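You operate a simulated robot arm through the tools that you are given. There is no shell and no other tool.

You run a simulated two-armed robot. Do the job below in one go: nothing can be reset, and whatever is moved stays where it is left.

JOB
Pick up the bottle labelled "water" from the back ledge of the pipe rack with one hand, pass it to the other hand and put it in the carton c. Set down upright: bottle.

Only the result counts: the job must be done as asked and must still hold three seconds after the hand-in. Knocking over, shifting, dropping, spilling or breaking anything else fails it.

ROBOT AND FRAMES
Two 7-joint arms with four-finger grippers on one trunk, on a base that drives. Base frame: it is fixed to the floor where the robot stands at the start and does not move with it; the origin is under the middle of the robot, x ahead of it, y to its left, z up. Readings come in m, degrees, newtons and seconds.
The left shoulder is at the start at [0.04, 0.181, 1.13], the right one opposite. With the tool pointing down near the work surface each hand reaches from about 0.32 to 0.84 m from the robot's upright axis, wherever it stands, measured 20 degrees to its own side. Places, roughly: carton c inside [-3.3, -6.3, 0.7]; grey bottle, soap bottle, tea bottle [-2.5, -2.75, 1]. Payload 3.67 kg a hand.
Tool frame (each hand has its own): the origin (TCP) lies between the finger pads and is the grasp point; the fingertips stand 0.028 m ahead of it; z points along the fingers, y is the line along which they close. The gripper opens to 0.112 m. The gripper's body begins 0.073 m behind the TCP.
Orientation is that of the tool frame in the base frame, as a unit quaternion [w, x, y, z]. With the fingers straight down and closing along the base's y, the tool's x points along the base's -x, its y along +y and its z along -z.

CONTROLS
- The arms move only by the tool play_rows. It takes "left_rows", "right_rows" or both (then of equal length, played together; a hand with none holds still); each is a list of rows, each an object (a shift or turn left out is 0, a gripper value left out holds the last) with "turn": the turn, a rotation vector about the base's x, y, z in units of 8 degrees (1.0 is 8 degrees), a list of three; "dp": the shift along the base's x, y, z in units of 25 mm (1.0 is 25 mm), a list of three; "claw": the opening in per cent of the stroke, from 0 (shut) to 100 (fully open). In form: [{"turn": [wx, wy, wz], "dp": [dx, dy, dz], "claw": claw}, ...]. A call has 1 to 20 rows; each row shifts and turns the commanded pose from where the row before left it. A call with a number of a shift or a turn outside -1 to 1 is refused whole. A row lasts 0.2 s, in which the tool goes at most 0.05 m and 8.6 degrees; a call with a longer step from one row to the next is refused whole, and so is a gripper value outside its range. Where a pose cannot be reached the arm comes as near as it can. A force on the tool above 40 N (or 10 N above the force at the start of the call, whichever is more), or a blocked arm, ends the call early, and 0.2 s more pass. The fingers move at their own pace and stop on an object; they squeeze with about 37 N. The grip force told is the motor's: it shows also when the fingers shut on nothing. Time passes only in rows, and 0.2 s behind the last, so rows that do not move let the fingers close. It gives the time, the measured TCP pose, the force on the tool (base axes), the opening and the grip force at its end, in the units of the frame above (readings bear some noise), with the torque about the TCP (base axes, N m) and any sound that the robot's microphone picked up, and new pictures: "views" is both (left out), scene, wrist or none (wrist: the cameras of the hands that moved).
- Cameras (640 x 400 px; columns grow to the right, rows downward): "scene" is now at [0.1119, -0.0013, 1.3772]; the picture's right is [0.05, -1.00, 0.00], its down [-0.47, -0.02, -0.88] and it looks along [0.88, 0.05, -0.47] (base axes); focal length 287 px, centre (320, 200). "left" rides on the left gripper at [0.06, 0.018, -0.104] in its tool frame; the picture's right is [-0.29, 0.96, 0.00], its down [-0.80, -0.24, -0.55] and it looks along [-0.53, -0.16, 0.83] (tool axes); focal length 234 px, centre (320, 200). "right" rides on the right gripper at [0.06, -0.018, -0.104] in its tool frame; the picture's right is [0.29, 0.96, 0.00], its down [-0.80, 0.24, -0.55] and it looks along [-0.53, 0.16, 0.83] (tool axes); focal length 234 px, centre (320, 200).
- move_column(by): slides the trunk up (or, below 0, down) by that many m; the arms and the scene camera ride with it, the base frame stays. It gives what a move gives, with no picture.
- roll_base(legs): drives the robot by 1 to 6 legs, each [ahead, left, turn to the left] in m, m and degrees, along the robot's own axes; the way and the turn of a leg run together, so that a leg with both is an arc; at most 1.5 m and 180 degrees a leg. The arms and the cameras ride along, it lands a little off, and it stops where it bumps. It gives what a move gives, and a new picture of the scene camera.
- head_to(pan, tilt): turns the head with the scene camera to pan (to the left, within 86 degrees either way) and tilt (down, from -29 to 69), counted from straight ahead of the robot. It gives what a move gives, and a new picture of the scene camera.
- measure_at(camera, pixels): for up to 12 pixels [column, row] of the newest picture of that camera ("zoom" is the newest enlarged one), the place [x, y, z] in the base frame of the surface seen there, good to about 0.002 m, but the place of the scene camera against the robot may be out by one fixed shift of up to 0.018 m in any direction. No time passes.
- inspect(camera, box): a new picture of the part [left, top, right, bottom] of that camera's present view, enlarged. No time passes.
- hand_in(): hands the job in; it is judged then, once.

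Leave the grippers open and the arms clear of the work at the hand-in unless told otherwise.

The tools are called after "Request:" as a command line: name --argument value ..., lists and objects as JSON in quotes. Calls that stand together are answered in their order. play_rows: Moves the arms, as the interface text tells. Its arguments: {"type":"object","properties":{"left_rows":{"type":"array","items":{"type":"object","properties":{"turn":{"type":"array","items":{"type":"number"}},"dp":{"type":"array","items":{"type":"number"}},"claw":{"type":"number"}}}},"right_rows":{"type":"array","items":{"type":"object","properties":{"turn":{"type":"array","items":{"type":"number"}},"dp":{"type":"array","items":{"type":"number"}},"claw":{"type":"number"}}}},"views":{"type":"string","enum":["both","scene","wrist","none"]}},"required":[]} The other tools are called the same way: move_column (by) slides the trunk up or down; roll_base (legs) drives the base; head_to (pan, tilt) turns the head that bears the scene camera; measure_at (camera, pixels) gives the place of the surface under pixels of a picture; inspect (camera, box) takes an enlarged picture of a part of a camera's view; hand_in () hands the job in.

At the start:

```text
time_s: 0.0
left_position: [0.5272, 0.2017, 1.0647]
left_ee_rot: [0.0, 0.001, 1.0, 0.0]
left_wrist_force: [0.5, 0.8, 0.0]
left_torque: [0.02, -0.01, 0.02]
left_width: 0.112
left_grip_force: 0.2
right_position: [0.5441, -0.2161, 1.0288]
right_ee_rot: [-0.001, -0.001, 1.0, 0.0]
right_wrist_force: [0.2, -0.6, 0.6]
right_torque: [0.01, 0.04, -0.02]
right_width: 0.112
right_grip_force: 0.1
trunk travel left (down, up): [-0.25, 0.264]
robot x, y, heading: [0.0012, -0.0009, -0.1]
head pan, tilt: [3.0, 28.0]
```

scene: 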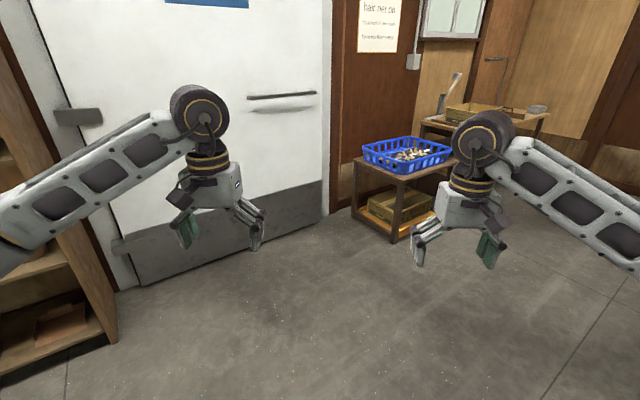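
right: 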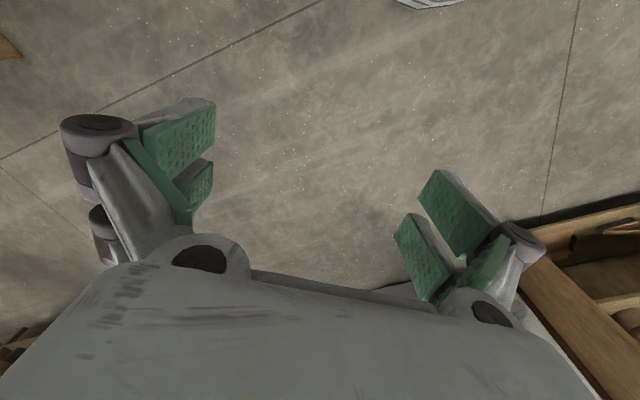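
left: 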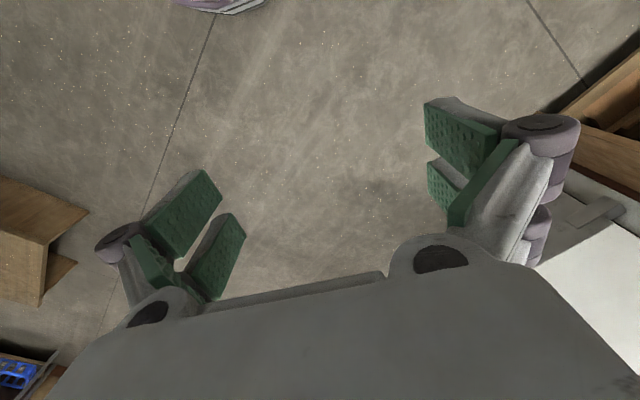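

I see a door ahead, a cart with a blue basket to the right, and both arms with open grippers. The bottles and carton are behind and to the right, so first I turn the head right to look around.

Request:
head_to --pan -80 --tilt 15

```text
time_s: 1.6
left_position: [0.528, 0.2024, 1.0648]
left_ee_rot: [0.0, 0.0, 1.0, -0.001]
left_wrist_force: [0.0, -1.0, -0.2]
left_torque: [0.02, 0.0, 0.01]
left_width: 0.112
left_grip_force: 0.1
right_position: [0.5446, -0.2157, 1.0296]
right_ee_rot: [0.0, -0.001, 1.0, 0.001]
right_wrist_force: [0.0, 0.0, 0.1]
right_torque: [0.0, 0.01, -0.02]
right_width: 0.112
right_grip_force: 0.1
trunk travel left (down, up): [-0.25, 0.264]
robot x, y, heading: [-0.0002, -0.001, -0.2]
head pan, tilt: [-80.0, 15.0]
```

scene: 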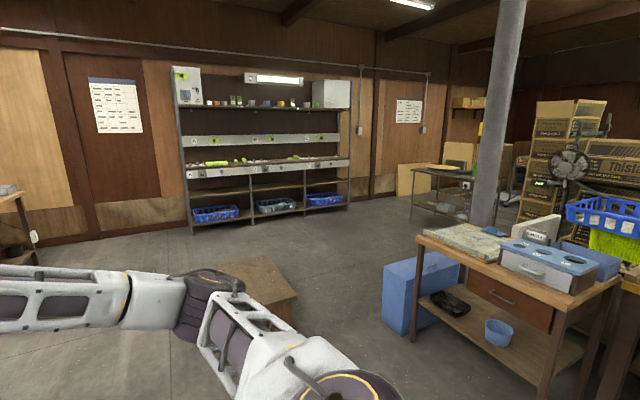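

I see a rack on the far wall (-y direction), a desk to the right, a column, boxes. I measure several points to build a floor map.

Request:
measure_at --camera "scene" --pixels '[[270, 160], [250, 270], [290, 320], [420, 240], [615, 280], [390, 330], [490, 220], [440, 175], [540, 380], [560, 110], [350, 300], [620, 215]]'

Request:
inspect --camera "scene" --box '[380, 60, 640, 240]'

```text
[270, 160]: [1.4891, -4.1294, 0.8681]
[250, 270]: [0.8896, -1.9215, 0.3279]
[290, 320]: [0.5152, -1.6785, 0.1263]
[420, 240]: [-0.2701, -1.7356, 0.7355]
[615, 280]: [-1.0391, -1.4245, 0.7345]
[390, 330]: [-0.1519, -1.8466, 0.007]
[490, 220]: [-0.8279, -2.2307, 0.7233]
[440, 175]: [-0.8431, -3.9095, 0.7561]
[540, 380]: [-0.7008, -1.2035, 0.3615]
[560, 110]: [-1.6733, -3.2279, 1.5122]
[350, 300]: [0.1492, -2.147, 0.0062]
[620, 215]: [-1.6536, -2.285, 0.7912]
```

```text
2.22 times, centred on (510, 150) of scene
```

zoom: 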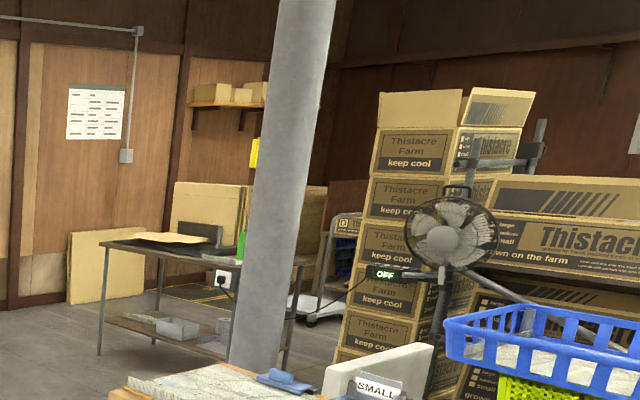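

The way to the right has a desk near (-0.7, -1.2) to (-1.0, -1.4). I turn the robot in place to the right by 90 degrees to see behind.

Request:
roll_base --legs '[[0, 0, -90]]'

Request:
head_to --pan -50 --tilt 15

```text
time_s: 6.1
left_position: [0.2138, -0.5229, 1.0658]
left_ee_rot: [0.001, 0.7, 0.714, 0.0]
left_wrist_force: [-0.1, 0.1, 0.2]
left_torque: [-0.01, -0.02, 0.0]
left_width: 0.1121
left_grip_force: 0.1
right_position: [-0.207, -0.5494, 1.0281]
right_ee_rot: [0.0, 0.701, 0.714, 0.0]
right_wrist_force: [-0.3, -0.4, 0.3]
right_torque: [-0.02, 0.01, 0.0]
right_width: 0.1122
right_grip_force: 0.0
trunk travel left (down, up): [-0.25, 0.264]
robot x, y, heading: [-0.0038, -0.0042, -89.0]
head pan, tilt: [-80.0, 15.0]
```

scene: 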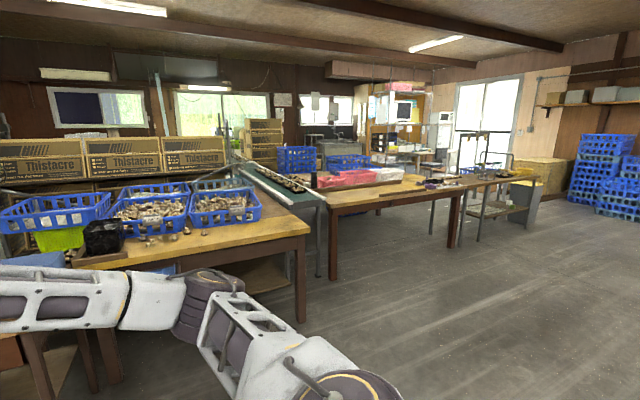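

```text
time_s: 7.1
left_position: [0.212, -0.5231, 1.0666]
left_ee_rot: [0.0, 0.701, 0.714, 0.0]
left_wrist_force: [-0.7, 1.1, -0.2]
left_torque: [0.01, -0.02, 0.0]
left_width: 0.112
left_grip_force: 0.1
right_position: [-0.2054, -0.55, 1.0292]
right_ee_rot: [0.0, 0.7, 0.714, 0.0]
right_wrist_force: [0.6, 0.0, 0.2]
right_torque: [0.01, 0.02, 0.02]
right_width: 0.1119
right_grip_force: 0.1
trunk travel left (down, up): [-0.25, 0.264]
robot x, y, heading: [0.0033, 0.0031, -89.0]
head pan, tilt: [-50.0, 15.0]
```

scene: 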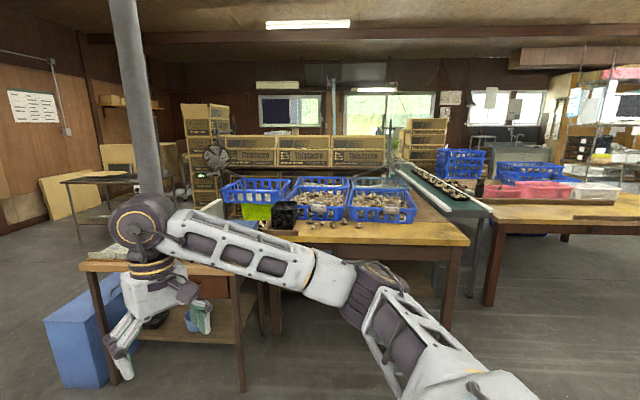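

The bottles' direction (-132 degrees) falls around column 285 row 155, by the "Thistacre" boxes. I measure and zoom there.

Request:
measure_at --camera "scene" --pixels '[[250, 150], [305, 150], [360, 150], [205, 120], [425, 130], [460, 200], [445, 235], [330, 230], [560, 210], [370, 300], [120, 165], [240, 350]]'

Request:
inspect --camera "scene" --box '[170, 80, 490, 280]'

Request:
inspect --camera "scene" --box '[400, 60, 640, 210]'

```text
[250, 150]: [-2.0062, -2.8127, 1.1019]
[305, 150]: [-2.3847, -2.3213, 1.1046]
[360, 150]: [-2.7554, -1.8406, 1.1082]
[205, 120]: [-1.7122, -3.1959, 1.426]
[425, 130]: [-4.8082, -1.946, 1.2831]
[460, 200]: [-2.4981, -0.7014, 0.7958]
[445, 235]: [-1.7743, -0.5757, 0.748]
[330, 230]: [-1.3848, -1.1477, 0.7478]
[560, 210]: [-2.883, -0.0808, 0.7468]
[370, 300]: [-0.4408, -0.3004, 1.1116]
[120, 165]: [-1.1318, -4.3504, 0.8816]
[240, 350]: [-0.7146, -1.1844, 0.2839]
```

```text
2.00 times, centred on (330, 180) of scene
```

zoom: 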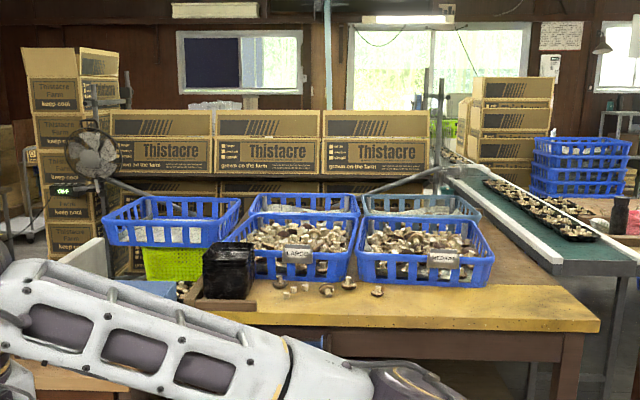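

```text
2.67 times, centred on (520, 135) of scene
```

zoom: 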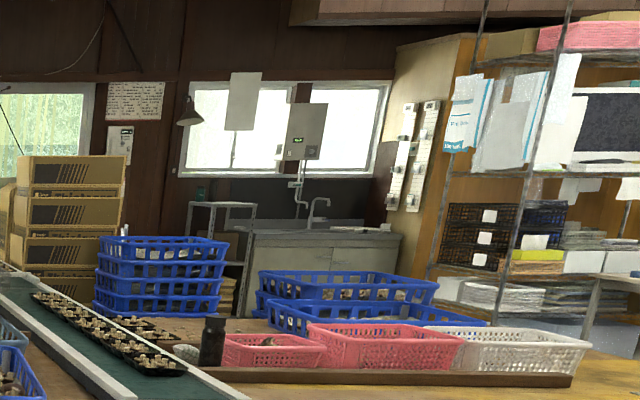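

The bottles sit behind the row of carton boxes (boxes at about (-2.0,-2.8) to (-2.75,-1.84), top z 1.1+). I need to get to the other side. I look straight ahead along -y for the way.

Request:
head_to --pan 0 --tilt 25

Request:
measure_at --camera "scene" --pixels '[[320, 200], [320, 150], [320, 300], [320, 380], [420, 200], [420, 300], [220, 250], [180, 300], [470, 250], [500, 200], [480, 150], [560, 200]]'

```text
time_s: 8.3
left_position: [0.2127, -0.523, 1.0642]
left_ee_rot: [0.0, 0.7, 0.714, 0.0]
left_wrist_force: [0.2, -0.5, 0.3]
left_torque: [-0.02, -0.03, 0.01]
left_width: 0.1119
left_grip_force: 0.0
right_position: [-0.2061, -0.5495, 1.0289]
right_ee_rot: [0.0, 0.701, 0.714, 0.0]
right_wrist_force: [-0.3, 0.0, 1.2]
right_torque: [-0.03, 0.0, -0.04]
right_width: 0.112
right_grip_force: 0.0
trunk travel left (down, up): [-0.25, 0.264]
robot x, y, heading: [0.001, 0.0011, -89.0]
head pan, tilt: [0.0, 25.0]
```

scene: 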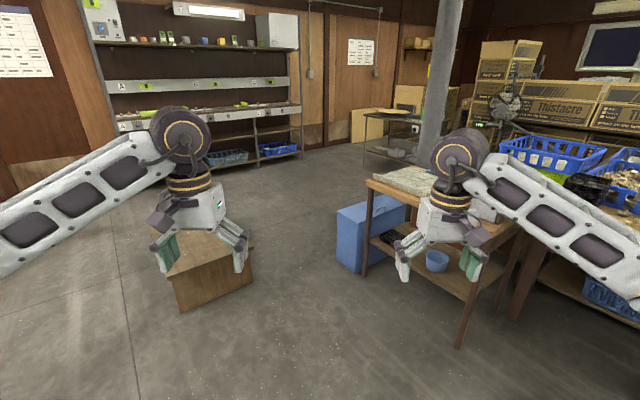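

```text
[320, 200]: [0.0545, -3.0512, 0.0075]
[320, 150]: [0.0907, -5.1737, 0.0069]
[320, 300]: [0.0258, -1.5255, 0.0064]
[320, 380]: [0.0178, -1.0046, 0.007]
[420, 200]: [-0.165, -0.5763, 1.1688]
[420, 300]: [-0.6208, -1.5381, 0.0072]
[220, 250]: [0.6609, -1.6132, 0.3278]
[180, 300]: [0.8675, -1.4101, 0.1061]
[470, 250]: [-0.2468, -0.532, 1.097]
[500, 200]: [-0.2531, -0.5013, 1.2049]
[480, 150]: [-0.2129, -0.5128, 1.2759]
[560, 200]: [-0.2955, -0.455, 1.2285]
```

I measure the edges of the wooden box and the blue box to size the gap.

Request:
measure_at --camera "scene" --pixels '[[252, 288], [182, 308], [340, 265], [338, 210], [360, 280], [458, 345], [150, 235], [400, 225], [365, 180], [430, 170], [60, 330], [100, 200]]'

Request:
inspect --camera "scene" --box '[330, 20, 640, 220]'

```text
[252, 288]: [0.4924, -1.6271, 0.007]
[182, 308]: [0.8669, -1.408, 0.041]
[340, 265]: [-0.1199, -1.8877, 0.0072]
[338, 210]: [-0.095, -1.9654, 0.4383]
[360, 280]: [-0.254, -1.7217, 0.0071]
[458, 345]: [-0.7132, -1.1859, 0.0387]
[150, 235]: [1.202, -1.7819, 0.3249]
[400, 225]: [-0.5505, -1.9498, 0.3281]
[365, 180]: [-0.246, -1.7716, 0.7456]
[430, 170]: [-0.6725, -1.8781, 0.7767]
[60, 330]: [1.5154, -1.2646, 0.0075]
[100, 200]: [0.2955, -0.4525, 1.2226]
```

```text
2.00 times, centred on (485, 120) of scene
```

zoom: 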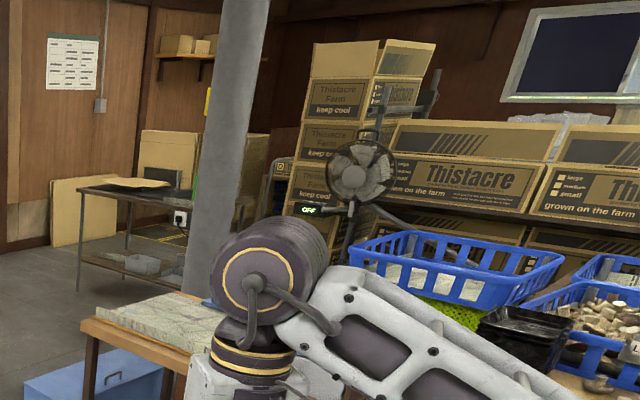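

The direct gap is only about 0.6 m. I look to the left for a wider way around the wooden box.

Request:
head_to --pan 45 --tilt 30

Request:
measure_at --camera "scene" --pixels '[[320, 100], [320, 150], [320, 200], [420, 100], [420, 150], [220, 150], [220, 200], [520, 100], [520, 60], [150, 200], [100, 150], [450, 330]]'

```text
time_s: 9.4
left_position: [0.2125, -0.5234, 1.0637]
left_ee_rot: [0.0, 0.7, 0.714, 0.0]
left_wrist_force: [-0.9, 0.4, 0.0]
left_torque: [-0.01, -0.01, 0.01]
left_width: 0.112
left_grip_force: 0.0
right_position: [-0.206, -0.5497, 1.0302]
right_ee_rot: [0.0, 0.7, 0.714, 0.001]
right_wrist_force: [0.3, 0.2, 0.3]
right_torque: [0.0, -0.03, -0.04]
right_width: 0.1122
right_grip_force: 0.0
trunk travel left (down, up): [-0.25, 0.264]
robot x, y, heading: [0.004, 0.0017, -88.7]
head pan, tilt: [45.0, 30.0]
```

scene: 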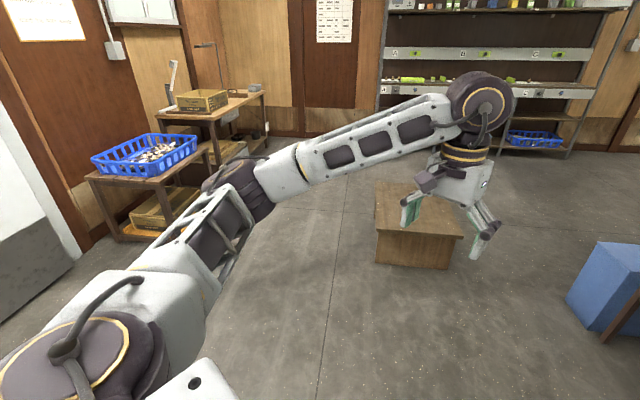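

```text
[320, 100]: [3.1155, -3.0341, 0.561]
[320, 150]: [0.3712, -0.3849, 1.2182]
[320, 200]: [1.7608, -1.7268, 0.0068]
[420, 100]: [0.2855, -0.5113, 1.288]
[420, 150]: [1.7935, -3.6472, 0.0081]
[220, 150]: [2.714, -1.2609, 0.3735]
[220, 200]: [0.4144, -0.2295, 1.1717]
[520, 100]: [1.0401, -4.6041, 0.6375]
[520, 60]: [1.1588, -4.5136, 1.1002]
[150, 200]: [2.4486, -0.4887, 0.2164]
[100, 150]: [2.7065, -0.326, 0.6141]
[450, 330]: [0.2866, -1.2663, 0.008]
```

The floor left of the wooden box is wide (box to x≈1.2, tables from x≈2.4). I drive around: left/ahead to about (1.5,-0.6), then (1.75,-2.9), turning toward -x.

Request:
roll_base --legs '[[0.5, 1.5, 0], [1.2, 0.25, 0], [1.2, 0.0, 0], [0, 0, -91]]'

Request:
head_to --pan 0 --tilt 20

```text
refused: leg 1 is longer than a leg can be; nothing moved
```

```text
time_s: 10.5
left_position: [0.2127, -0.524, 1.0661]
left_ee_rot: [0.0, 0.701, 0.714, 0.0]
left_wrist_force: [-0.4, 0.0, 0.3]
left_torque: [-0.02, 0.01, -0.03]
left_width: 0.1122
left_grip_force: 0.0
right_position: [-0.2056, -0.5496, 1.0294]
right_ee_rot: [0.0, 0.7, 0.714, 0.001]
right_wrist_force: [0.6, -0.1, 0.2]
right_torque: [0.0, -0.05, -0.01]
right_width: 0.1121
right_grip_force: 0.1
trunk travel left (down, up): [-0.25, 0.264]
robot x, y, heading: [-0.0013, 0.0023, -89.0]
head pan, tilt: [0.0, 20.0]
```

scene: 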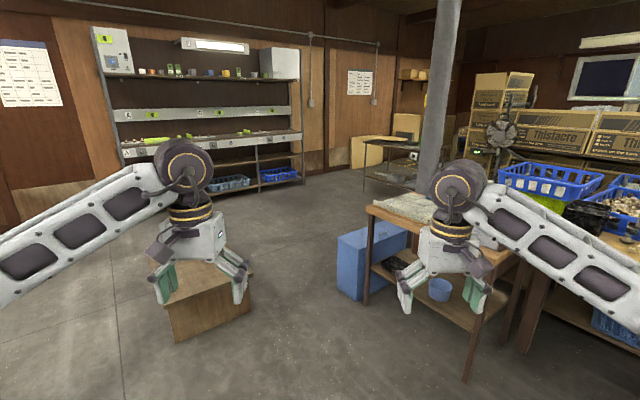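

The first leg was over 1.5 m, so nothing moved. I split it into shorter legs.

Request:
roll_base --legs '[[0.3, 1.4, 0], [0.9, 0.35, 0], [1.2, 0.0, 0], [0.45, 0, 0], [0, 0, -91]]'

```text
time_s: 30.7
left_position: [1.9759, -3.3089, 1.0735]
left_ee_rot: [0.011, 0.701, 0.713, -0.001]
left_wrist_force: [0.7, 0.2, 0.7]
left_torque: [0.01, 0.0, 0.02]
left_width: 0.1119
left_grip_force: 0.0
right_position: [1.5621, -3.3414, 1.0353]
right_ee_rot: [0.01, 0.696, 0.718, -0.002]
right_wrist_force: [-0.4, -1.4, 0.9]
right_torque: [-0.01, -0.07, 0.0]
right_width: 0.1121
right_grip_force: 0.1
trunk travel left (down, up): [-0.25, 0.264]
robot x, y, heading: [1.7746, -2.8012, -88.5]
head pan, tilt: [0.0, 20.0]
stopped in leg 4: the robot was blocked; the commanded pose is now the measured one
```

scene: 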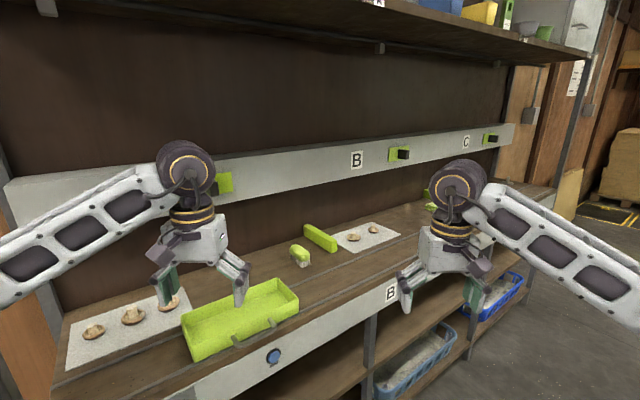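

The base bumped, likely against the bench in front (bench edge). I back straight away 0.35 m and check the bench things.

Request:
roll_base --legs '[[-0.35, 0, 0]]'

Request:
measure_at --camera "scene" --pixels '[[240, 300], [370, 240], [270, 360], [400, 290], [320, 240], [520, 200], [450, 340], [500, 300], [600, 300], [560, 250], [350, 160], [140, 310]]'

```text
time_s: 31.3
left_position: [1.9742, -3.3067, 1.0745]
left_ee_rot: [0.011, 0.704, 0.71, -0.003]
left_wrist_force: [-0.7, -0.6, -0.5]
left_torque: [0.01, 0.01, 0.0]
left_width: 0.1122
left_grip_force: 0.0
right_position: [1.564, -3.3423, 1.0339]
right_ee_rot: [0.007, 0.696, 0.718, 0.0]
right_wrist_force: [0.0, 0.4, -0.6]
right_torque: [0.02, -0.02, -0.01]
right_width: 0.1118
right_grip_force: 0.1
trunk travel left (down, up): [-0.25, 0.264]
robot x, y, heading: [1.7713, -2.8017, -88.4]
head pan, tilt: [0.0, 20.0]
stopped in leg 1: the robot was blocked; the commanded pose is now the measured one
```

scene: 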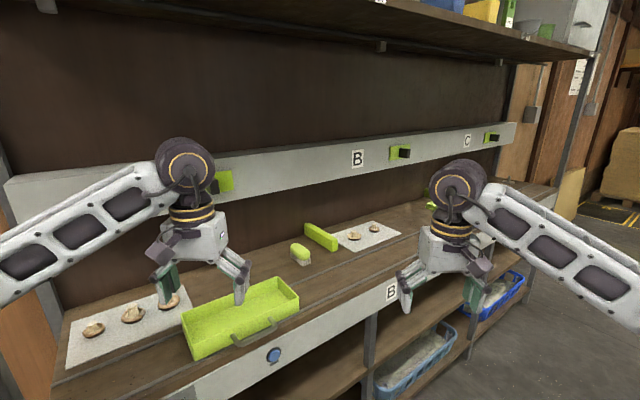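

```text
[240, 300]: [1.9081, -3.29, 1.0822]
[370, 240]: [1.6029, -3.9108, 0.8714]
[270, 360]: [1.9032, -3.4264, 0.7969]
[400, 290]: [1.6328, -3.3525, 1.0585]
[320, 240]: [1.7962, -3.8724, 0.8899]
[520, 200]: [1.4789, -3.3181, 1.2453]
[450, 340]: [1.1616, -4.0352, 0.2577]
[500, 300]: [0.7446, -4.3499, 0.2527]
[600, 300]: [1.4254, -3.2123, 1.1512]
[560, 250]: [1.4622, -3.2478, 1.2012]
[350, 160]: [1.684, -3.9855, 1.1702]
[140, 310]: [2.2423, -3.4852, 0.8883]
```

It reports blocked both ways. I look around with the head to find what it touches: first down and left.

Request:
head_to --pan 60 --tilt 50

Request:
head_to --pan 0 --tilt 65

Request:
head_to --pan -60 --tilt 45

```text
time_s: 32.6
left_position: [1.9751, -3.3076, 1.0738]
left_ee_rot: [0.012, 0.703, 0.711, -0.002]
left_wrist_force: [-0.3, -0.2, 0.0]
left_torque: [0.0, 0.01, -0.01]
left_width: 0.1117
left_grip_force: 0.1
right_position: [1.563, -3.3417, 1.0354]
right_ee_rot: [0.01, 0.696, 0.718, -0.001]
right_wrist_force: [0.2, -0.6, -0.2]
right_torque: [0.02, 0.02, -0.04]
right_width: 0.1119
right_grip_force: 0.1
trunk travel left (down, up): [-0.25, 0.264]
robot x, y, heading: [1.7737, -2.8007, -88.1]
head pan, tilt: [60.0, 50.0]
```

scene: 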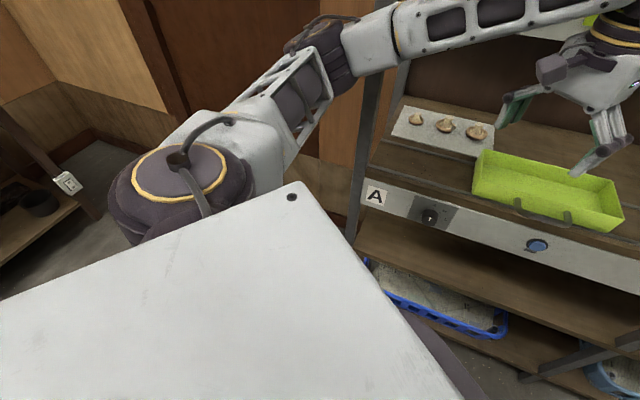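

```text
time_s: 33.9
left_position: [1.9735, -3.3063, 1.0739]
left_ee_rot: [0.011, 0.703, 0.711, -0.002]
left_wrist_force: [0.0, -0.9, -0.2]
left_torque: [0.04, -0.03, 0.01]
left_width: 0.1121
left_grip_force: 0.0
right_position: [1.5626, -3.3416, 1.0344]
right_ee_rot: [0.009, 0.697, 0.717, -0.001]
right_wrist_force: [-0.4, -0.7, -1.5]
right_torque: [0.01, 0.01, 0.02]
right_width: 0.112
right_grip_force: 0.1
trunk travel left (down, up): [-0.25, 0.264]
robot x, y, heading: [1.7727, -2.8004, -88.2]
head pan, tilt: [0.0, 65.0]
```

scene: 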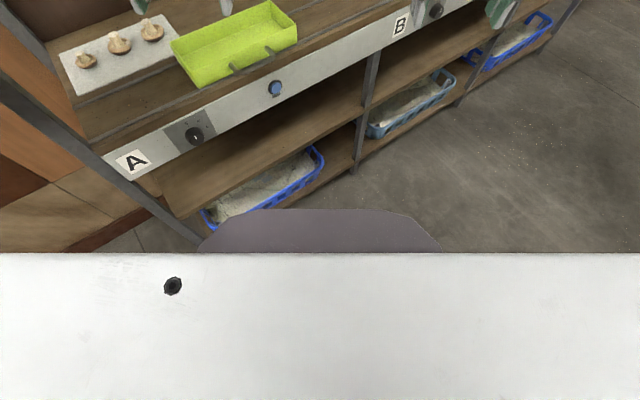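

```text
time_s: 35.2
left_position: [1.9735, -3.3075, 1.0728]
left_ee_rot: [0.011, 0.702, 0.712, -0.001]
left_wrist_force: [0.3, 0.0, -0.2]
left_torque: [0.01, 0.02, -0.02]
left_width: 0.1117
left_grip_force: 0.0
right_position: [1.562, -3.3412, 1.0347]
right_ee_rot: [0.008, 0.696, 0.718, -0.001]
right_wrist_force: [0.1, 0.1, 0.6]
right_torque: [-0.02, -0.03, 0.0]
right_width: 0.112
right_grip_force: 0.1
trunk travel left (down, up): [-0.25, 0.264]
robot x, y, heading: [1.7702, -2.7992, -88.2]
head pan, tilt: [-60.0, 45.0]
```

scene: 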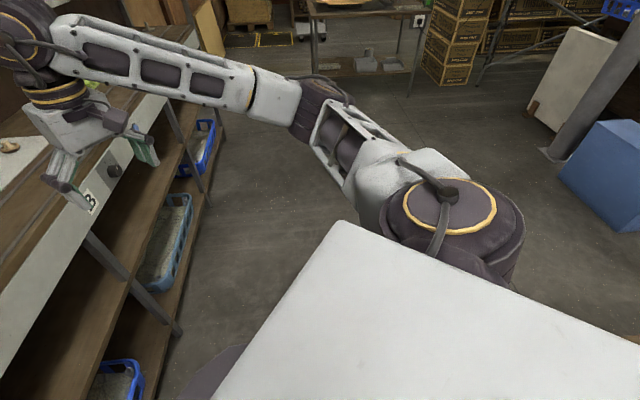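

The base front sits against the rack's left post/shelf (base front seen at row ~230). I try a small move back and to the right, away from the rack.

Request:
roll_base --legs '[[-0.15, -0.1, 0]]'

```text
time_s: 36.7
left_position: [1.8836, -3.1723, 1.0655]
left_ee_rot: [0.003, 0.701, 0.713, -0.001]
left_wrist_force: [-0.4, -0.2, -0.2]
left_torque: [-0.06, 0.01, -0.01]
left_width: 0.1119
left_grip_force: 0.0
right_position: [1.469, -3.207, 1.0288]
right_ee_rot: [0.002, 0.695, 0.719, 0.0]
right_wrist_force: [0.0, 0.8, 0.1]
right_torque: [0.02, -0.02, 0.02]
right_width: 0.1121
right_grip_force: 0.1
trunk travel left (down, up): [-0.25, 0.264]
robot x, y, heading: [1.6653, -2.6563, -88.1]
head pan, tilt: [-60.0, 45.0]
```

scene: 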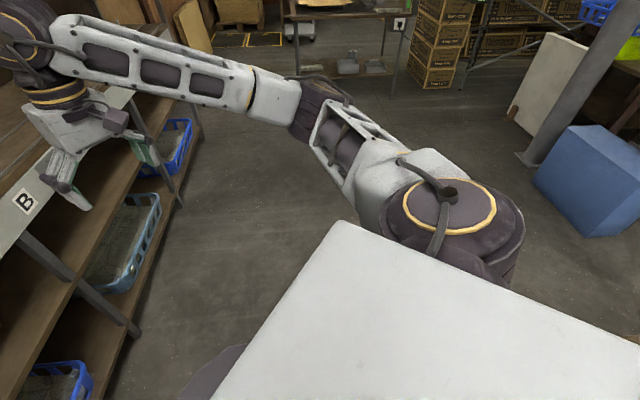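

Free again. I check that nothing on or under the rack was shifted.

Request:
head_to --pan 10 --tilt 50

Request:
inspect --camera "scene" --box '[0, 0, 640, 400]'

Request:
measure_at --camera "scene" --pixels '[[320, 240], [320, 200], [200, 240], [400, 200], [480, 150], [420, 120], [250, 200], [150, 260], [500, 250], [560, 200], [350, 270], [250, 270]]'

```text
time_s: 38.1
left_position: [1.8836, -3.1725, 1.0637]
left_ee_rot: [0.004, 0.701, 0.713, -0.001]
left_wrist_force: [0.5, -0.3, 0.0]
left_torque: [0.04, 0.0, 0.04]
left_width: 0.1117
left_grip_force: 0.1
right_position: [1.4702, -3.208, 1.0294]
right_ee_rot: [0.0, 0.695, 0.719, 0.001]
right_wrist_force: [0.0, -0.2, -0.4]
right_torque: [0.0, -0.01, 0.0]
right_width: 0.1119
right_grip_force: 0.1
trunk travel left (down, up): [-0.25, 0.264]
robot x, y, heading: [1.6658, -2.6579, -88.3]
head pan, tilt: [10.0, 50.0]
```

scene: 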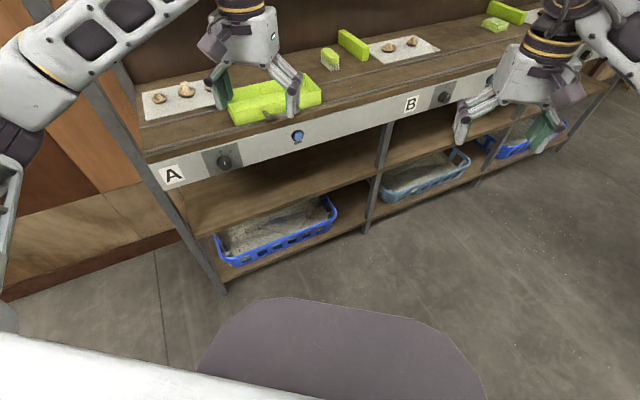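

```text
1.00 times, centred on (320, 200) of scene (not enlarged: the box is as wide or as high as the picture)
```

zoom: 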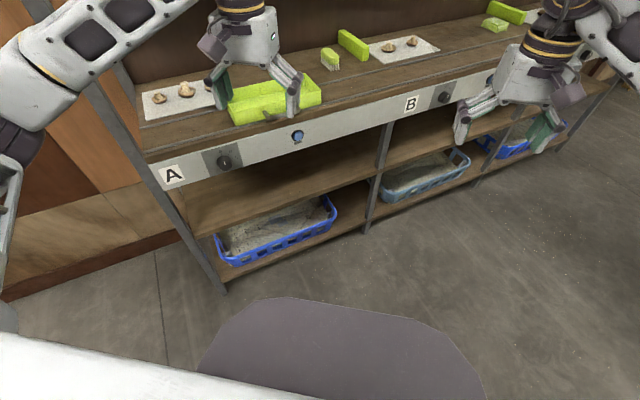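

```text
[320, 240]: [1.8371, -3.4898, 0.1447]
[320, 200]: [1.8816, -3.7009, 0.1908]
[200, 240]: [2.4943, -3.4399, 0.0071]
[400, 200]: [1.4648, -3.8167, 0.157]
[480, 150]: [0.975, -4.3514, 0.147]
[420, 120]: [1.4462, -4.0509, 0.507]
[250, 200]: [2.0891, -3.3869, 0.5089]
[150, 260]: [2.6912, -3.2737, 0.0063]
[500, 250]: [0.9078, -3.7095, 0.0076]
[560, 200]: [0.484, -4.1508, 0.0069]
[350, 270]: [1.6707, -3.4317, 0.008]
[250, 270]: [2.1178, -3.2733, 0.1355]
```

Nothing on the rack looks moved. I measure the base's own front edge to learn its size.

Request:
measure_at --camera "scene" --pixels '[[300, 302], [240, 315], [400, 320], [450, 345], [480, 385], [215, 350], [222, 288], [130, 340]]'

Request:
roll_base --legs '[[-0.1, 0, 0], [0, 0, -91]]'

Request:
head_to --pan 0 --tilt 25

```text
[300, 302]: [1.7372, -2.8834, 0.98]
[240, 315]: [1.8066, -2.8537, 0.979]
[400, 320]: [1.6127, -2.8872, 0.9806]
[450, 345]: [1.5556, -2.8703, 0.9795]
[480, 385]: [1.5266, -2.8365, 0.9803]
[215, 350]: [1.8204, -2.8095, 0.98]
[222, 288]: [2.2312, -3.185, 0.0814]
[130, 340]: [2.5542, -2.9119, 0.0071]
```

```text
time_s: 43.6
left_position: [1.1403, -2.7487, 1.0645]
left_ee_rot: [0.001, 1.0, -0.011, -0.003]
left_wrist_force: [0.0, -0.6, 0.4]
left_torque: [-0.01, -0.01, -0.03]
left_width: 0.1121
left_grip_force: 0.0
right_position: [1.1211, -2.3353, 1.03]
right_ee_rot: [0.0, 1.0, -0.003, 0.0]
right_wrist_force: [-0.6, -0.5, -0.9]
right_torque: [-0.01, 0.02, 0.04]
right_width: 0.1118
right_grip_force: 0.1
trunk travel left (down, up): [-0.25, 0.264]
robot x, y, heading: [1.6673, -2.5564, 179.5]
head pan, tilt: [10.0, 50.0]
```

scene: 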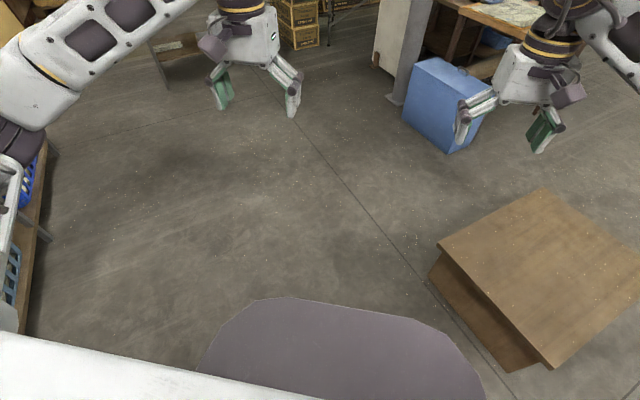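

```text
time_s: 44.5
left_position: [1.1404, -2.7496, 1.0645]
left_ee_rot: [0.002, 1.0, -0.012, -0.003]
left_wrist_force: [0.3, 0.6, -0.5]
left_torque: [0.03, -0.01, -0.01]
left_width: 0.1119
left_grip_force: 0.0
right_position: [1.1213, -2.3357, 1.0288]
right_ee_rot: [0.001, 1.0, -0.002, -0.001]
right_wrist_force: [-0.5, 0.9, 0.1]
right_torque: [0.01, 0.04, -0.01]
right_width: 0.1123
right_grip_force: 0.0
trunk travel left (down, up): [-0.25, 0.264]
robot x, y, heading: [1.6641, -2.5553, 179.5]
head pan, tilt: [0.0, 25.0]
```

scene: 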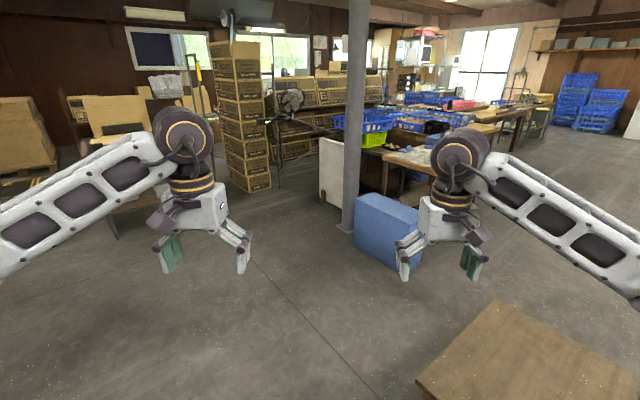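

Now facing -x. I see the column (base near pixel 345,230), a stack of boxes (base near 250,190) and a table at the left. I measure the passage.

Request:
measure_at --camera "scene" --pixels '[[345, 232], [250, 192], [270, 186], [228, 178], [115, 236], [357, 240], [322, 205], [280, 188], [160, 210], [130, 150], [25, 170], [240, 60]]'

Request:
inspect --camera "scene" --box '[60, 20, 420, 245]'

```text
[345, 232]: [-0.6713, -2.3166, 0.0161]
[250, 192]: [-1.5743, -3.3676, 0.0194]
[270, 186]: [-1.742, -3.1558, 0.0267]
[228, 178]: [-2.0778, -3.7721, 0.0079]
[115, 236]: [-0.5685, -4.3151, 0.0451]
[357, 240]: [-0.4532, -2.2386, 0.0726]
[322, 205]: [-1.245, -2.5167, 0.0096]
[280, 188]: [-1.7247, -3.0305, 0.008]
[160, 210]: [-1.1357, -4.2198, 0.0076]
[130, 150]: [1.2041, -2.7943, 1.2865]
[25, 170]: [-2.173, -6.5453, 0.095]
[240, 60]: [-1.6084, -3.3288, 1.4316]
```

```text
1.78 times, centred on (240, 132) of scene
```

zoom: 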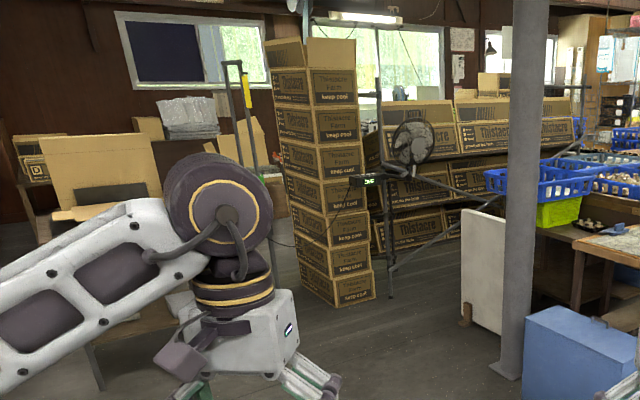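

The passage between the column (-0.67,-2.32)/stack (-1.6,-3.3) and the table (-0.6,-4.3)/(−1.1,−4.2) looks about 1.0 m wide, with a cable perhaps hanging. I move closer to (0.35,-3.05) and look again.

Request:
roll_base --legs '[[1.3, 0.5, 0]]'

Request:
head_to --pan 20 --tilt 20

```text
time_s: 51.7
left_position: [-0.2064, -3.2731, 1.0647]
left_ee_rot: [0.002, 1.0, -0.003, -0.003]
left_wrist_force: [-1.1, 0.4, 1.0]
left_torque: [-0.04, -0.02, -0.05]
left_width: 0.1118
left_grip_force: 0.1
right_position: [-0.2338, -2.8602, 1.0298]
right_ee_rot: [0.001, 1.0, 0.006, 0.001]
right_wrist_force: [-0.8, -0.5, 0.5]
right_torque: [-0.02, -0.03, -0.03]
right_width: 0.1119
right_grip_force: 0.1
trunk travel left (down, up): [-0.25, 0.264]
robot x, y, heading: [0.317, -3.0703, -179.3]
head pan, tilt: [0.0, 25.0]
```

scene: 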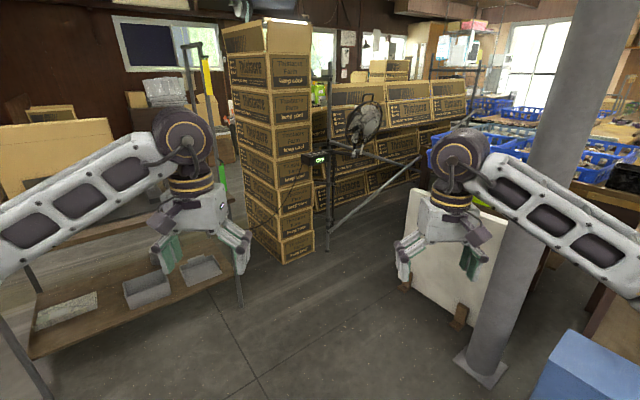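

```text
time_s: 52.5
left_position: [-0.2064, -3.2727, 1.0646]
left_ee_rot: [0.001, 1.0, -0.003, -0.002]
left_wrist_force: [0.9, 0.4, 0.6]
left_torque: [0.01, 0.0, 0.03]
left_width: 0.1124
left_grip_force: 0.0
right_position: [-0.233, -2.8603, 1.0307]
right_ee_rot: [0.001, 1.0, 0.006, 0.0]
right_wrist_force: [0.4, 0.3, 0.8]
right_torque: [-0.02, 0.0, 0.0]
right_width: 0.1121
right_grip_force: 0.1
trunk travel left (down, up): [-0.25, 0.264]
robot x, y, heading: [0.3113, -3.0721, -179.1]
head pan, tilt: [20.0, 20.0]
```

scene: 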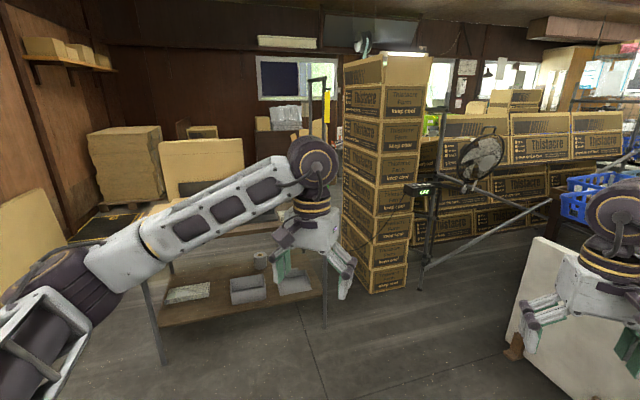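

Here the gap between the table's right leg (pixel 325,325) and the stack's left base (345,240) matters. I zoom and measure.

Request:
inspect --camera "scene" --box '[240, 60, 480, 310]'

Request:
measure_at --camera "scene" --pixels '[[325, 328], [162, 360], [345, 243], [372, 292], [318, 235], [335, 180], [325, 100], [415, 285], [410, 195], [130, 220], [200, 160], [330, 215]]'

```text
1.60 times, centred on (360, 185) of scene
```

zoom: 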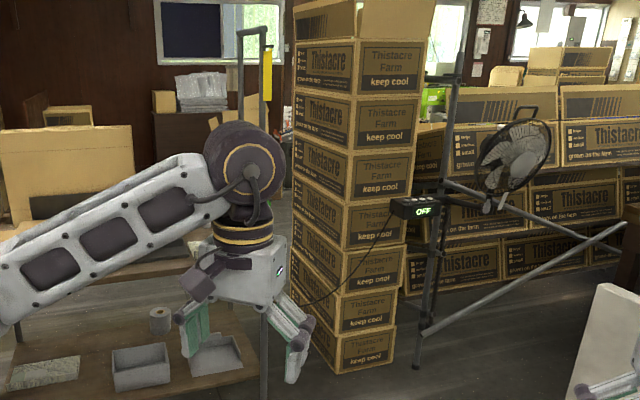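

```text
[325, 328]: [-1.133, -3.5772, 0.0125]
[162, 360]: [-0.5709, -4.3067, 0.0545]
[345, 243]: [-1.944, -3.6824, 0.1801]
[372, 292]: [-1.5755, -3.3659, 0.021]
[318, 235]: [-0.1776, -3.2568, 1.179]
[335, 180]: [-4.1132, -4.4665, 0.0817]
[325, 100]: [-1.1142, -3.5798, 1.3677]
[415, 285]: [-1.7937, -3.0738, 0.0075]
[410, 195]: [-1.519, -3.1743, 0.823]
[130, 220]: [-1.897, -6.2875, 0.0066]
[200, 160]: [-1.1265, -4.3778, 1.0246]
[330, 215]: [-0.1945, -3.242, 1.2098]
```

There is a tall pole at (-1.13,-3.58) and the stack corner at (-1.58,-3.37): only about 0.5 m. I look to the left of the table for a wider way.

Request:
head_to --pan 55 --tilt 25

Request:
measure_at --camera "scene" --pixels '[[320, 200], [320, 150], [320, 250], [250, 200], [250, 250], [400, 200], [400, 250], [450, 300], [200, 250], [150, 300], [350, 100], [450, 150]]'

```text
time_s: 53.5
left_position: [-0.207, -3.2738, 1.0647]
left_ee_rot: [0.001, 1.0, -0.003, -0.003]
left_wrist_force: [-0.1, -0.1, 0.5]
left_torque: [0.03, -0.01, -0.02]
left_width: 0.112
left_grip_force: 0.0
right_position: [-0.2347, -2.8605, 1.0295]
right_ee_rot: [0.001, 1.0, 0.005, 0.0]
right_wrist_force: [-0.1, 0.4, -0.2]
right_torque: [-0.01, 0.02, 0.04]
right_width: 0.1122
right_grip_force: 0.0
trunk travel left (down, up): [-0.25, 0.264]
robot x, y, heading: [0.3129, -3.0682, -179.3]
head pan, tilt: [55.0, 25.0]
```

scene: 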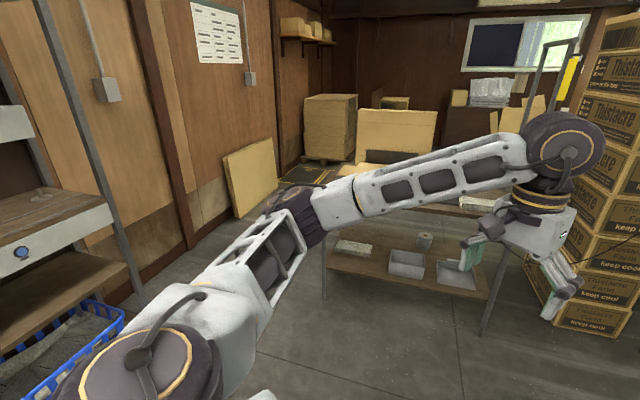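

```text
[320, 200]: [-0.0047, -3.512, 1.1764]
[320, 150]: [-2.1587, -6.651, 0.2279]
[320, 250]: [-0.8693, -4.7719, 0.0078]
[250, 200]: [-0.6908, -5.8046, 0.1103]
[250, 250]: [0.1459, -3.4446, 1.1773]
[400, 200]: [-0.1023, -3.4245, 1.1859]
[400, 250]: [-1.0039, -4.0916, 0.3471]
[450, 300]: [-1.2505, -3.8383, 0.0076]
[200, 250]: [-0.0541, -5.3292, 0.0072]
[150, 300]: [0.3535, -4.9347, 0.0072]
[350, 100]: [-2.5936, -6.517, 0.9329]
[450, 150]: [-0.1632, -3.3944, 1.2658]
```

The passage left of the table looks about 1 m wide or more. I also realise the earlier bump was the left elbow touching the rack's post (elbow sticks out about 0.45 m to the side at z≈1.2). I measure the rack's right end, the leaning board and the wall.

Request:
measure_at --camera "scene" --pixels '[[138, 300], [110, 205], [240, 215], [278, 188], [228, 160], [325, 297], [370, 165], [395, 150], [190, 245], [120, 310], [105, 90], [475, 332]]'

Request:
move_column --by 0.15

```text
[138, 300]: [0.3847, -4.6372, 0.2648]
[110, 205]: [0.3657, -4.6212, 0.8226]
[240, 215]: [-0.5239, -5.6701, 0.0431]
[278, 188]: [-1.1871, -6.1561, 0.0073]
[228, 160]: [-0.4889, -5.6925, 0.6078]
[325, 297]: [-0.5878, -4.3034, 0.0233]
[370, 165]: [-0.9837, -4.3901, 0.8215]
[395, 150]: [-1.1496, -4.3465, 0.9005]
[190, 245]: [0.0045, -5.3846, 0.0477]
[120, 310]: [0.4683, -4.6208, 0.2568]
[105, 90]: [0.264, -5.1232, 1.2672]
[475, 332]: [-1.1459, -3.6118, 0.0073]
```

```text
time_s: 55.3
left_position: [-0.2079, -3.2744, 1.214]
left_ee_rot: [0.001, 1.0, -0.003, -0.002]
left_wrist_force: [-0.7, 1.0, -0.1]
left_torque: [-0.02, -0.02, -0.01]
left_width: 0.1119
left_grip_force: 0.0
right_position: [-0.2347, -2.8601, 1.1785]
right_ee_rot: [0.001, 1.0, 0.006, 0.0]
right_wrist_force: [0.3, 0.2, 0.8]
right_torque: [-0.02, 0.02, -0.02]
right_width: 0.1118
right_grip_force: 0.1
trunk travel left (down, up): [-0.4, 0.114]
robot x, y, heading: [0.3154, -3.0634, -179.4]
head pan, tilt: [55.0, 25.0]
```

I define room-aligned axes (depth heading about -141.7 degrees). The passage between the table corner (-0.59,-4.30) and the leaning board is about 1.08 m; the tall rack post at (0.385,-4.63) must be cleared by the left elbow. I turn left 37.7 degrees and move to just before it.

Request:
roll_base --legs '[[0, 0, 37.7], [0.5, 0.48, 0]]'

Request:
head_to --pan 0 --tilt 30

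```text
time_s: 61.1
left_position: [-0.0652, -4.2428, 1.2133]
left_ee_rot: [0.002, 0.948, 0.319, -0.002]
left_wrist_force: [0.0, 0.3, 0.1]
left_torque: [-0.03, -0.01, -0.03]
left_width: 0.1121
left_grip_force: 0.1
right_position: [-0.3387, -3.9311, 1.1785]
right_ee_rot: [0.001, 0.945, 0.328, 0.0]
right_wrist_force: [0.3, 0.1, 0.9]
right_torque: [-0.01, 0.0, -0.02]
right_width: 0.112
right_grip_force: 0.0
trunk travel left (down, up): [-0.4, 0.114]
robot x, y, heading: [0.2225, -3.7629, -141.8]
head pan, tilt: [55.0, 25.0]
```

scene: 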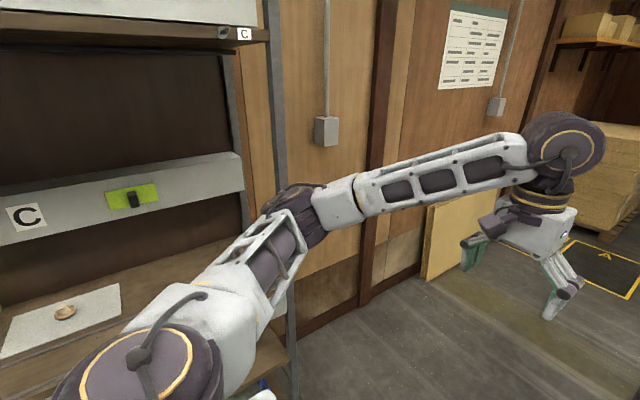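

```text
time_s: 62.3
left_position: [-0.0661, -4.2437, 1.2133]
left_ee_rot: [0.002, 0.948, 0.319, -0.002]
left_wrist_force: [-0.1, 0.8, 0.1]
left_torque: [0.0, 0.0, 0.01]
left_width: 0.1121
left_grip_force: 0.0
right_position: [-0.3369, -3.9298, 1.1797]
right_ee_rot: [0.0, 0.945, 0.327, 0.0]
right_wrist_force: [0.4, 0.1, 0.8]
right_torque: [0.0, -0.03, 0.03]
right_width: 0.112
right_grip_force: 0.0
trunk travel left (down, up): [-0.4, 0.114]
robot x, y, heading: [0.2252, -3.7627, -141.7]
head pan, tilt: [0.0, 30.0]
```

scene: 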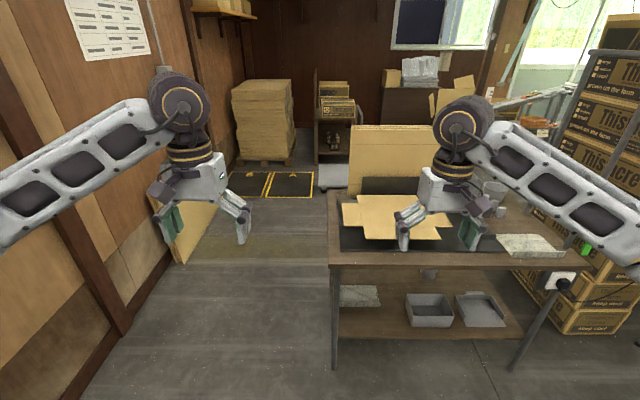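

I have a clear view: passage on the left of the table, and cartons on a stand near pixel (335,110). I zoom there and measure the passage.

Request:
inspect --camera "scene" --box '[200, 40, 460, 210]'

Request:
measure_at --camera "scene" --pixels '[[333, 368], [330, 265], [328, 195], [182, 262], [215, 205], [325, 190], [345, 190], [260, 165], [332, 105], [340, 140], [400, 160], [290, 190]]'

```text
2.35 times, centred on (330, 125) of scene
```

zoom: 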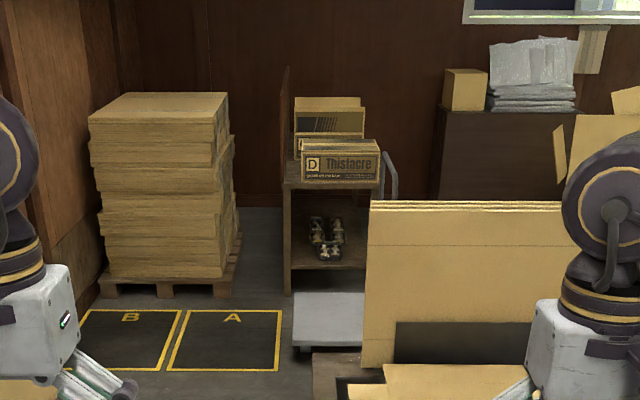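

```text
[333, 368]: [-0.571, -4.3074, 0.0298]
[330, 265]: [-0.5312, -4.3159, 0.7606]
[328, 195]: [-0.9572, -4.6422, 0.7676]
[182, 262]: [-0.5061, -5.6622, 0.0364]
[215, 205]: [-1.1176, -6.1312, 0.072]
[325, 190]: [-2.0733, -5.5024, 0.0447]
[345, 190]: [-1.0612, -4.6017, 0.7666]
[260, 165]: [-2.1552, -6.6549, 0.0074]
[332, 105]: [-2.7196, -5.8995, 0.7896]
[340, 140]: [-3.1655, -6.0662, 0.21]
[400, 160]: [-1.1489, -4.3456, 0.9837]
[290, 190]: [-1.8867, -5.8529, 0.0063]
```

Carton D is in view at (-2.72,-5.90,0.79), with an open carton behind it, likely C. I drive through the passage in small shaped legs: slightly ahead, shift left after the rack post, then ahead.

Request:
roll_base --legs '[[0.45, 0.12, 0], [0.2, 0.22, 0], [0.3, 0.06, 0]]'

```text
time_s: 68.4
left_position: [-0.5694, -5.1276, 1.2134]
left_ee_rot: [0.003, 0.951, 0.309, -0.003]
left_wrist_force: [0.2, -0.7, 0.4]
left_torque: [0.0, -0.01, 0.0]
left_width: 0.1119
left_grip_force: 0.0
right_position: [-0.8356, -4.8113, 1.1802]
right_ee_rot: [0.001, 0.948, 0.317, 0.0]
right_wrist_force: [-0.2, 0.6, -0.8]
right_torque: [0.01, 0.0, 0.02]
right_width: 0.1122
right_grip_force: 0.1
trunk travel left (down, up): [-0.4, 0.114]
robot x, y, heading: [-0.2719, -4.6557, -143.2]
head pan, tilt: [0.0, 30.0]
```

scene: 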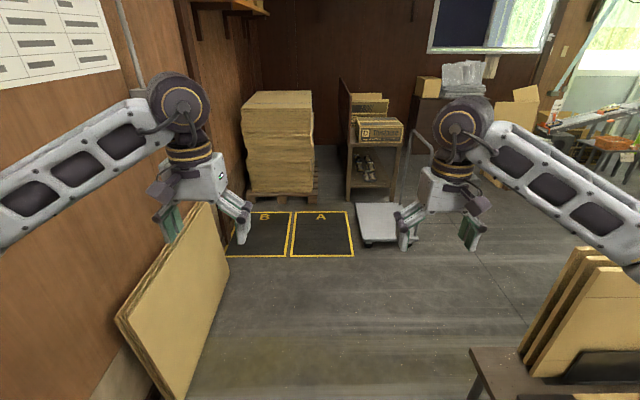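

Through the gap, the table is on the right, the board on the left. I go 1.1 m further ahead and then look to the right toward the rack's back side.

Request:
roll_base --legs '[[1.15, 0.0, 0]]'

Request:
head_to --pan -70 --tilt 25

```text
time_s: 74.5
left_position: [-1.4952, -5.843, 1.2142]
left_ee_rot: [0.003, 0.949, 0.315, -0.002]
left_wrist_force: [0.6, 0.3, 0.4]
left_torque: [0.01, 0.0, -0.02]
left_width: 0.1124
left_grip_force: 0.1
right_position: [-1.7643, -5.5288, 1.179]
right_ee_rot: [0.001, 0.946, 0.324, -0.001]
right_wrist_force: [0.6, 1.1, 0.0]
right_torque: [-0.02, 0.0, 0.01]
right_width: 0.112
right_grip_force: 0.2
trunk travel left (down, up): [-0.4, 0.114]
robot x, y, heading: [-1.1979, -5.3658, -142.4]
head pan, tilt: [0.0, 30.0]
```

scene: 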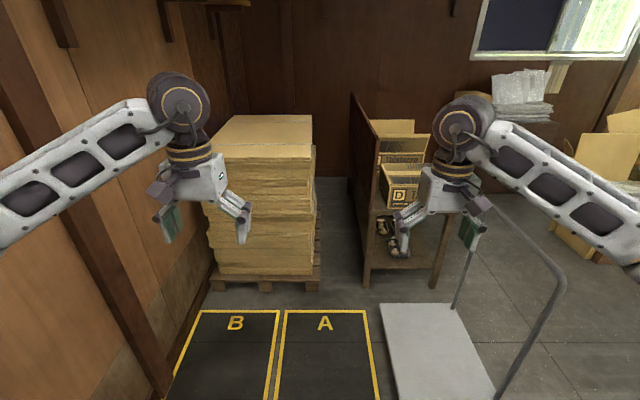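

```text
time_s: 75.9
left_position: [-1.4951, -5.8435, 1.2129]
left_ee_rot: [0.002, 0.949, 0.315, -0.002]
left_wrist_force: [0.4, 0.0, -0.6]
left_torque: [0.02, 0.02, -0.06]
left_width: 0.112
left_grip_force: 0.0
right_position: [-1.7666, -5.5295, 1.1788]
right_ee_rot: [0.001, 0.946, 0.323, 0.0]
right_wrist_force: [-0.3, -0.4, 0.4]
right_torque: [-0.02, 0.03, 0.04]
right_width: 0.112
right_grip_force: 0.1
trunk travel left (down, up): [-0.4, 0.114]
robot x, y, heading: [-1.2028, -5.3691, -142.3]
head pan, tilt: [-70.0, 25.0]
```

scene: 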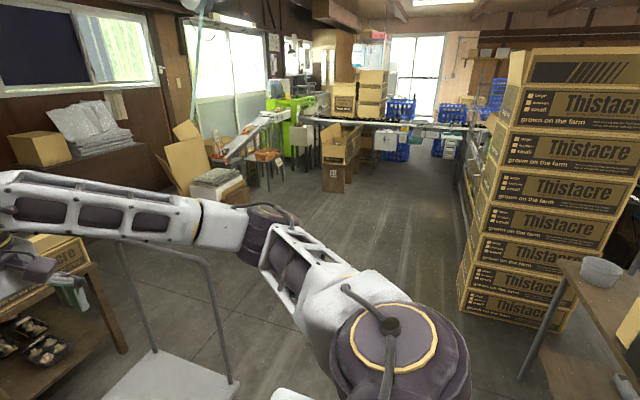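

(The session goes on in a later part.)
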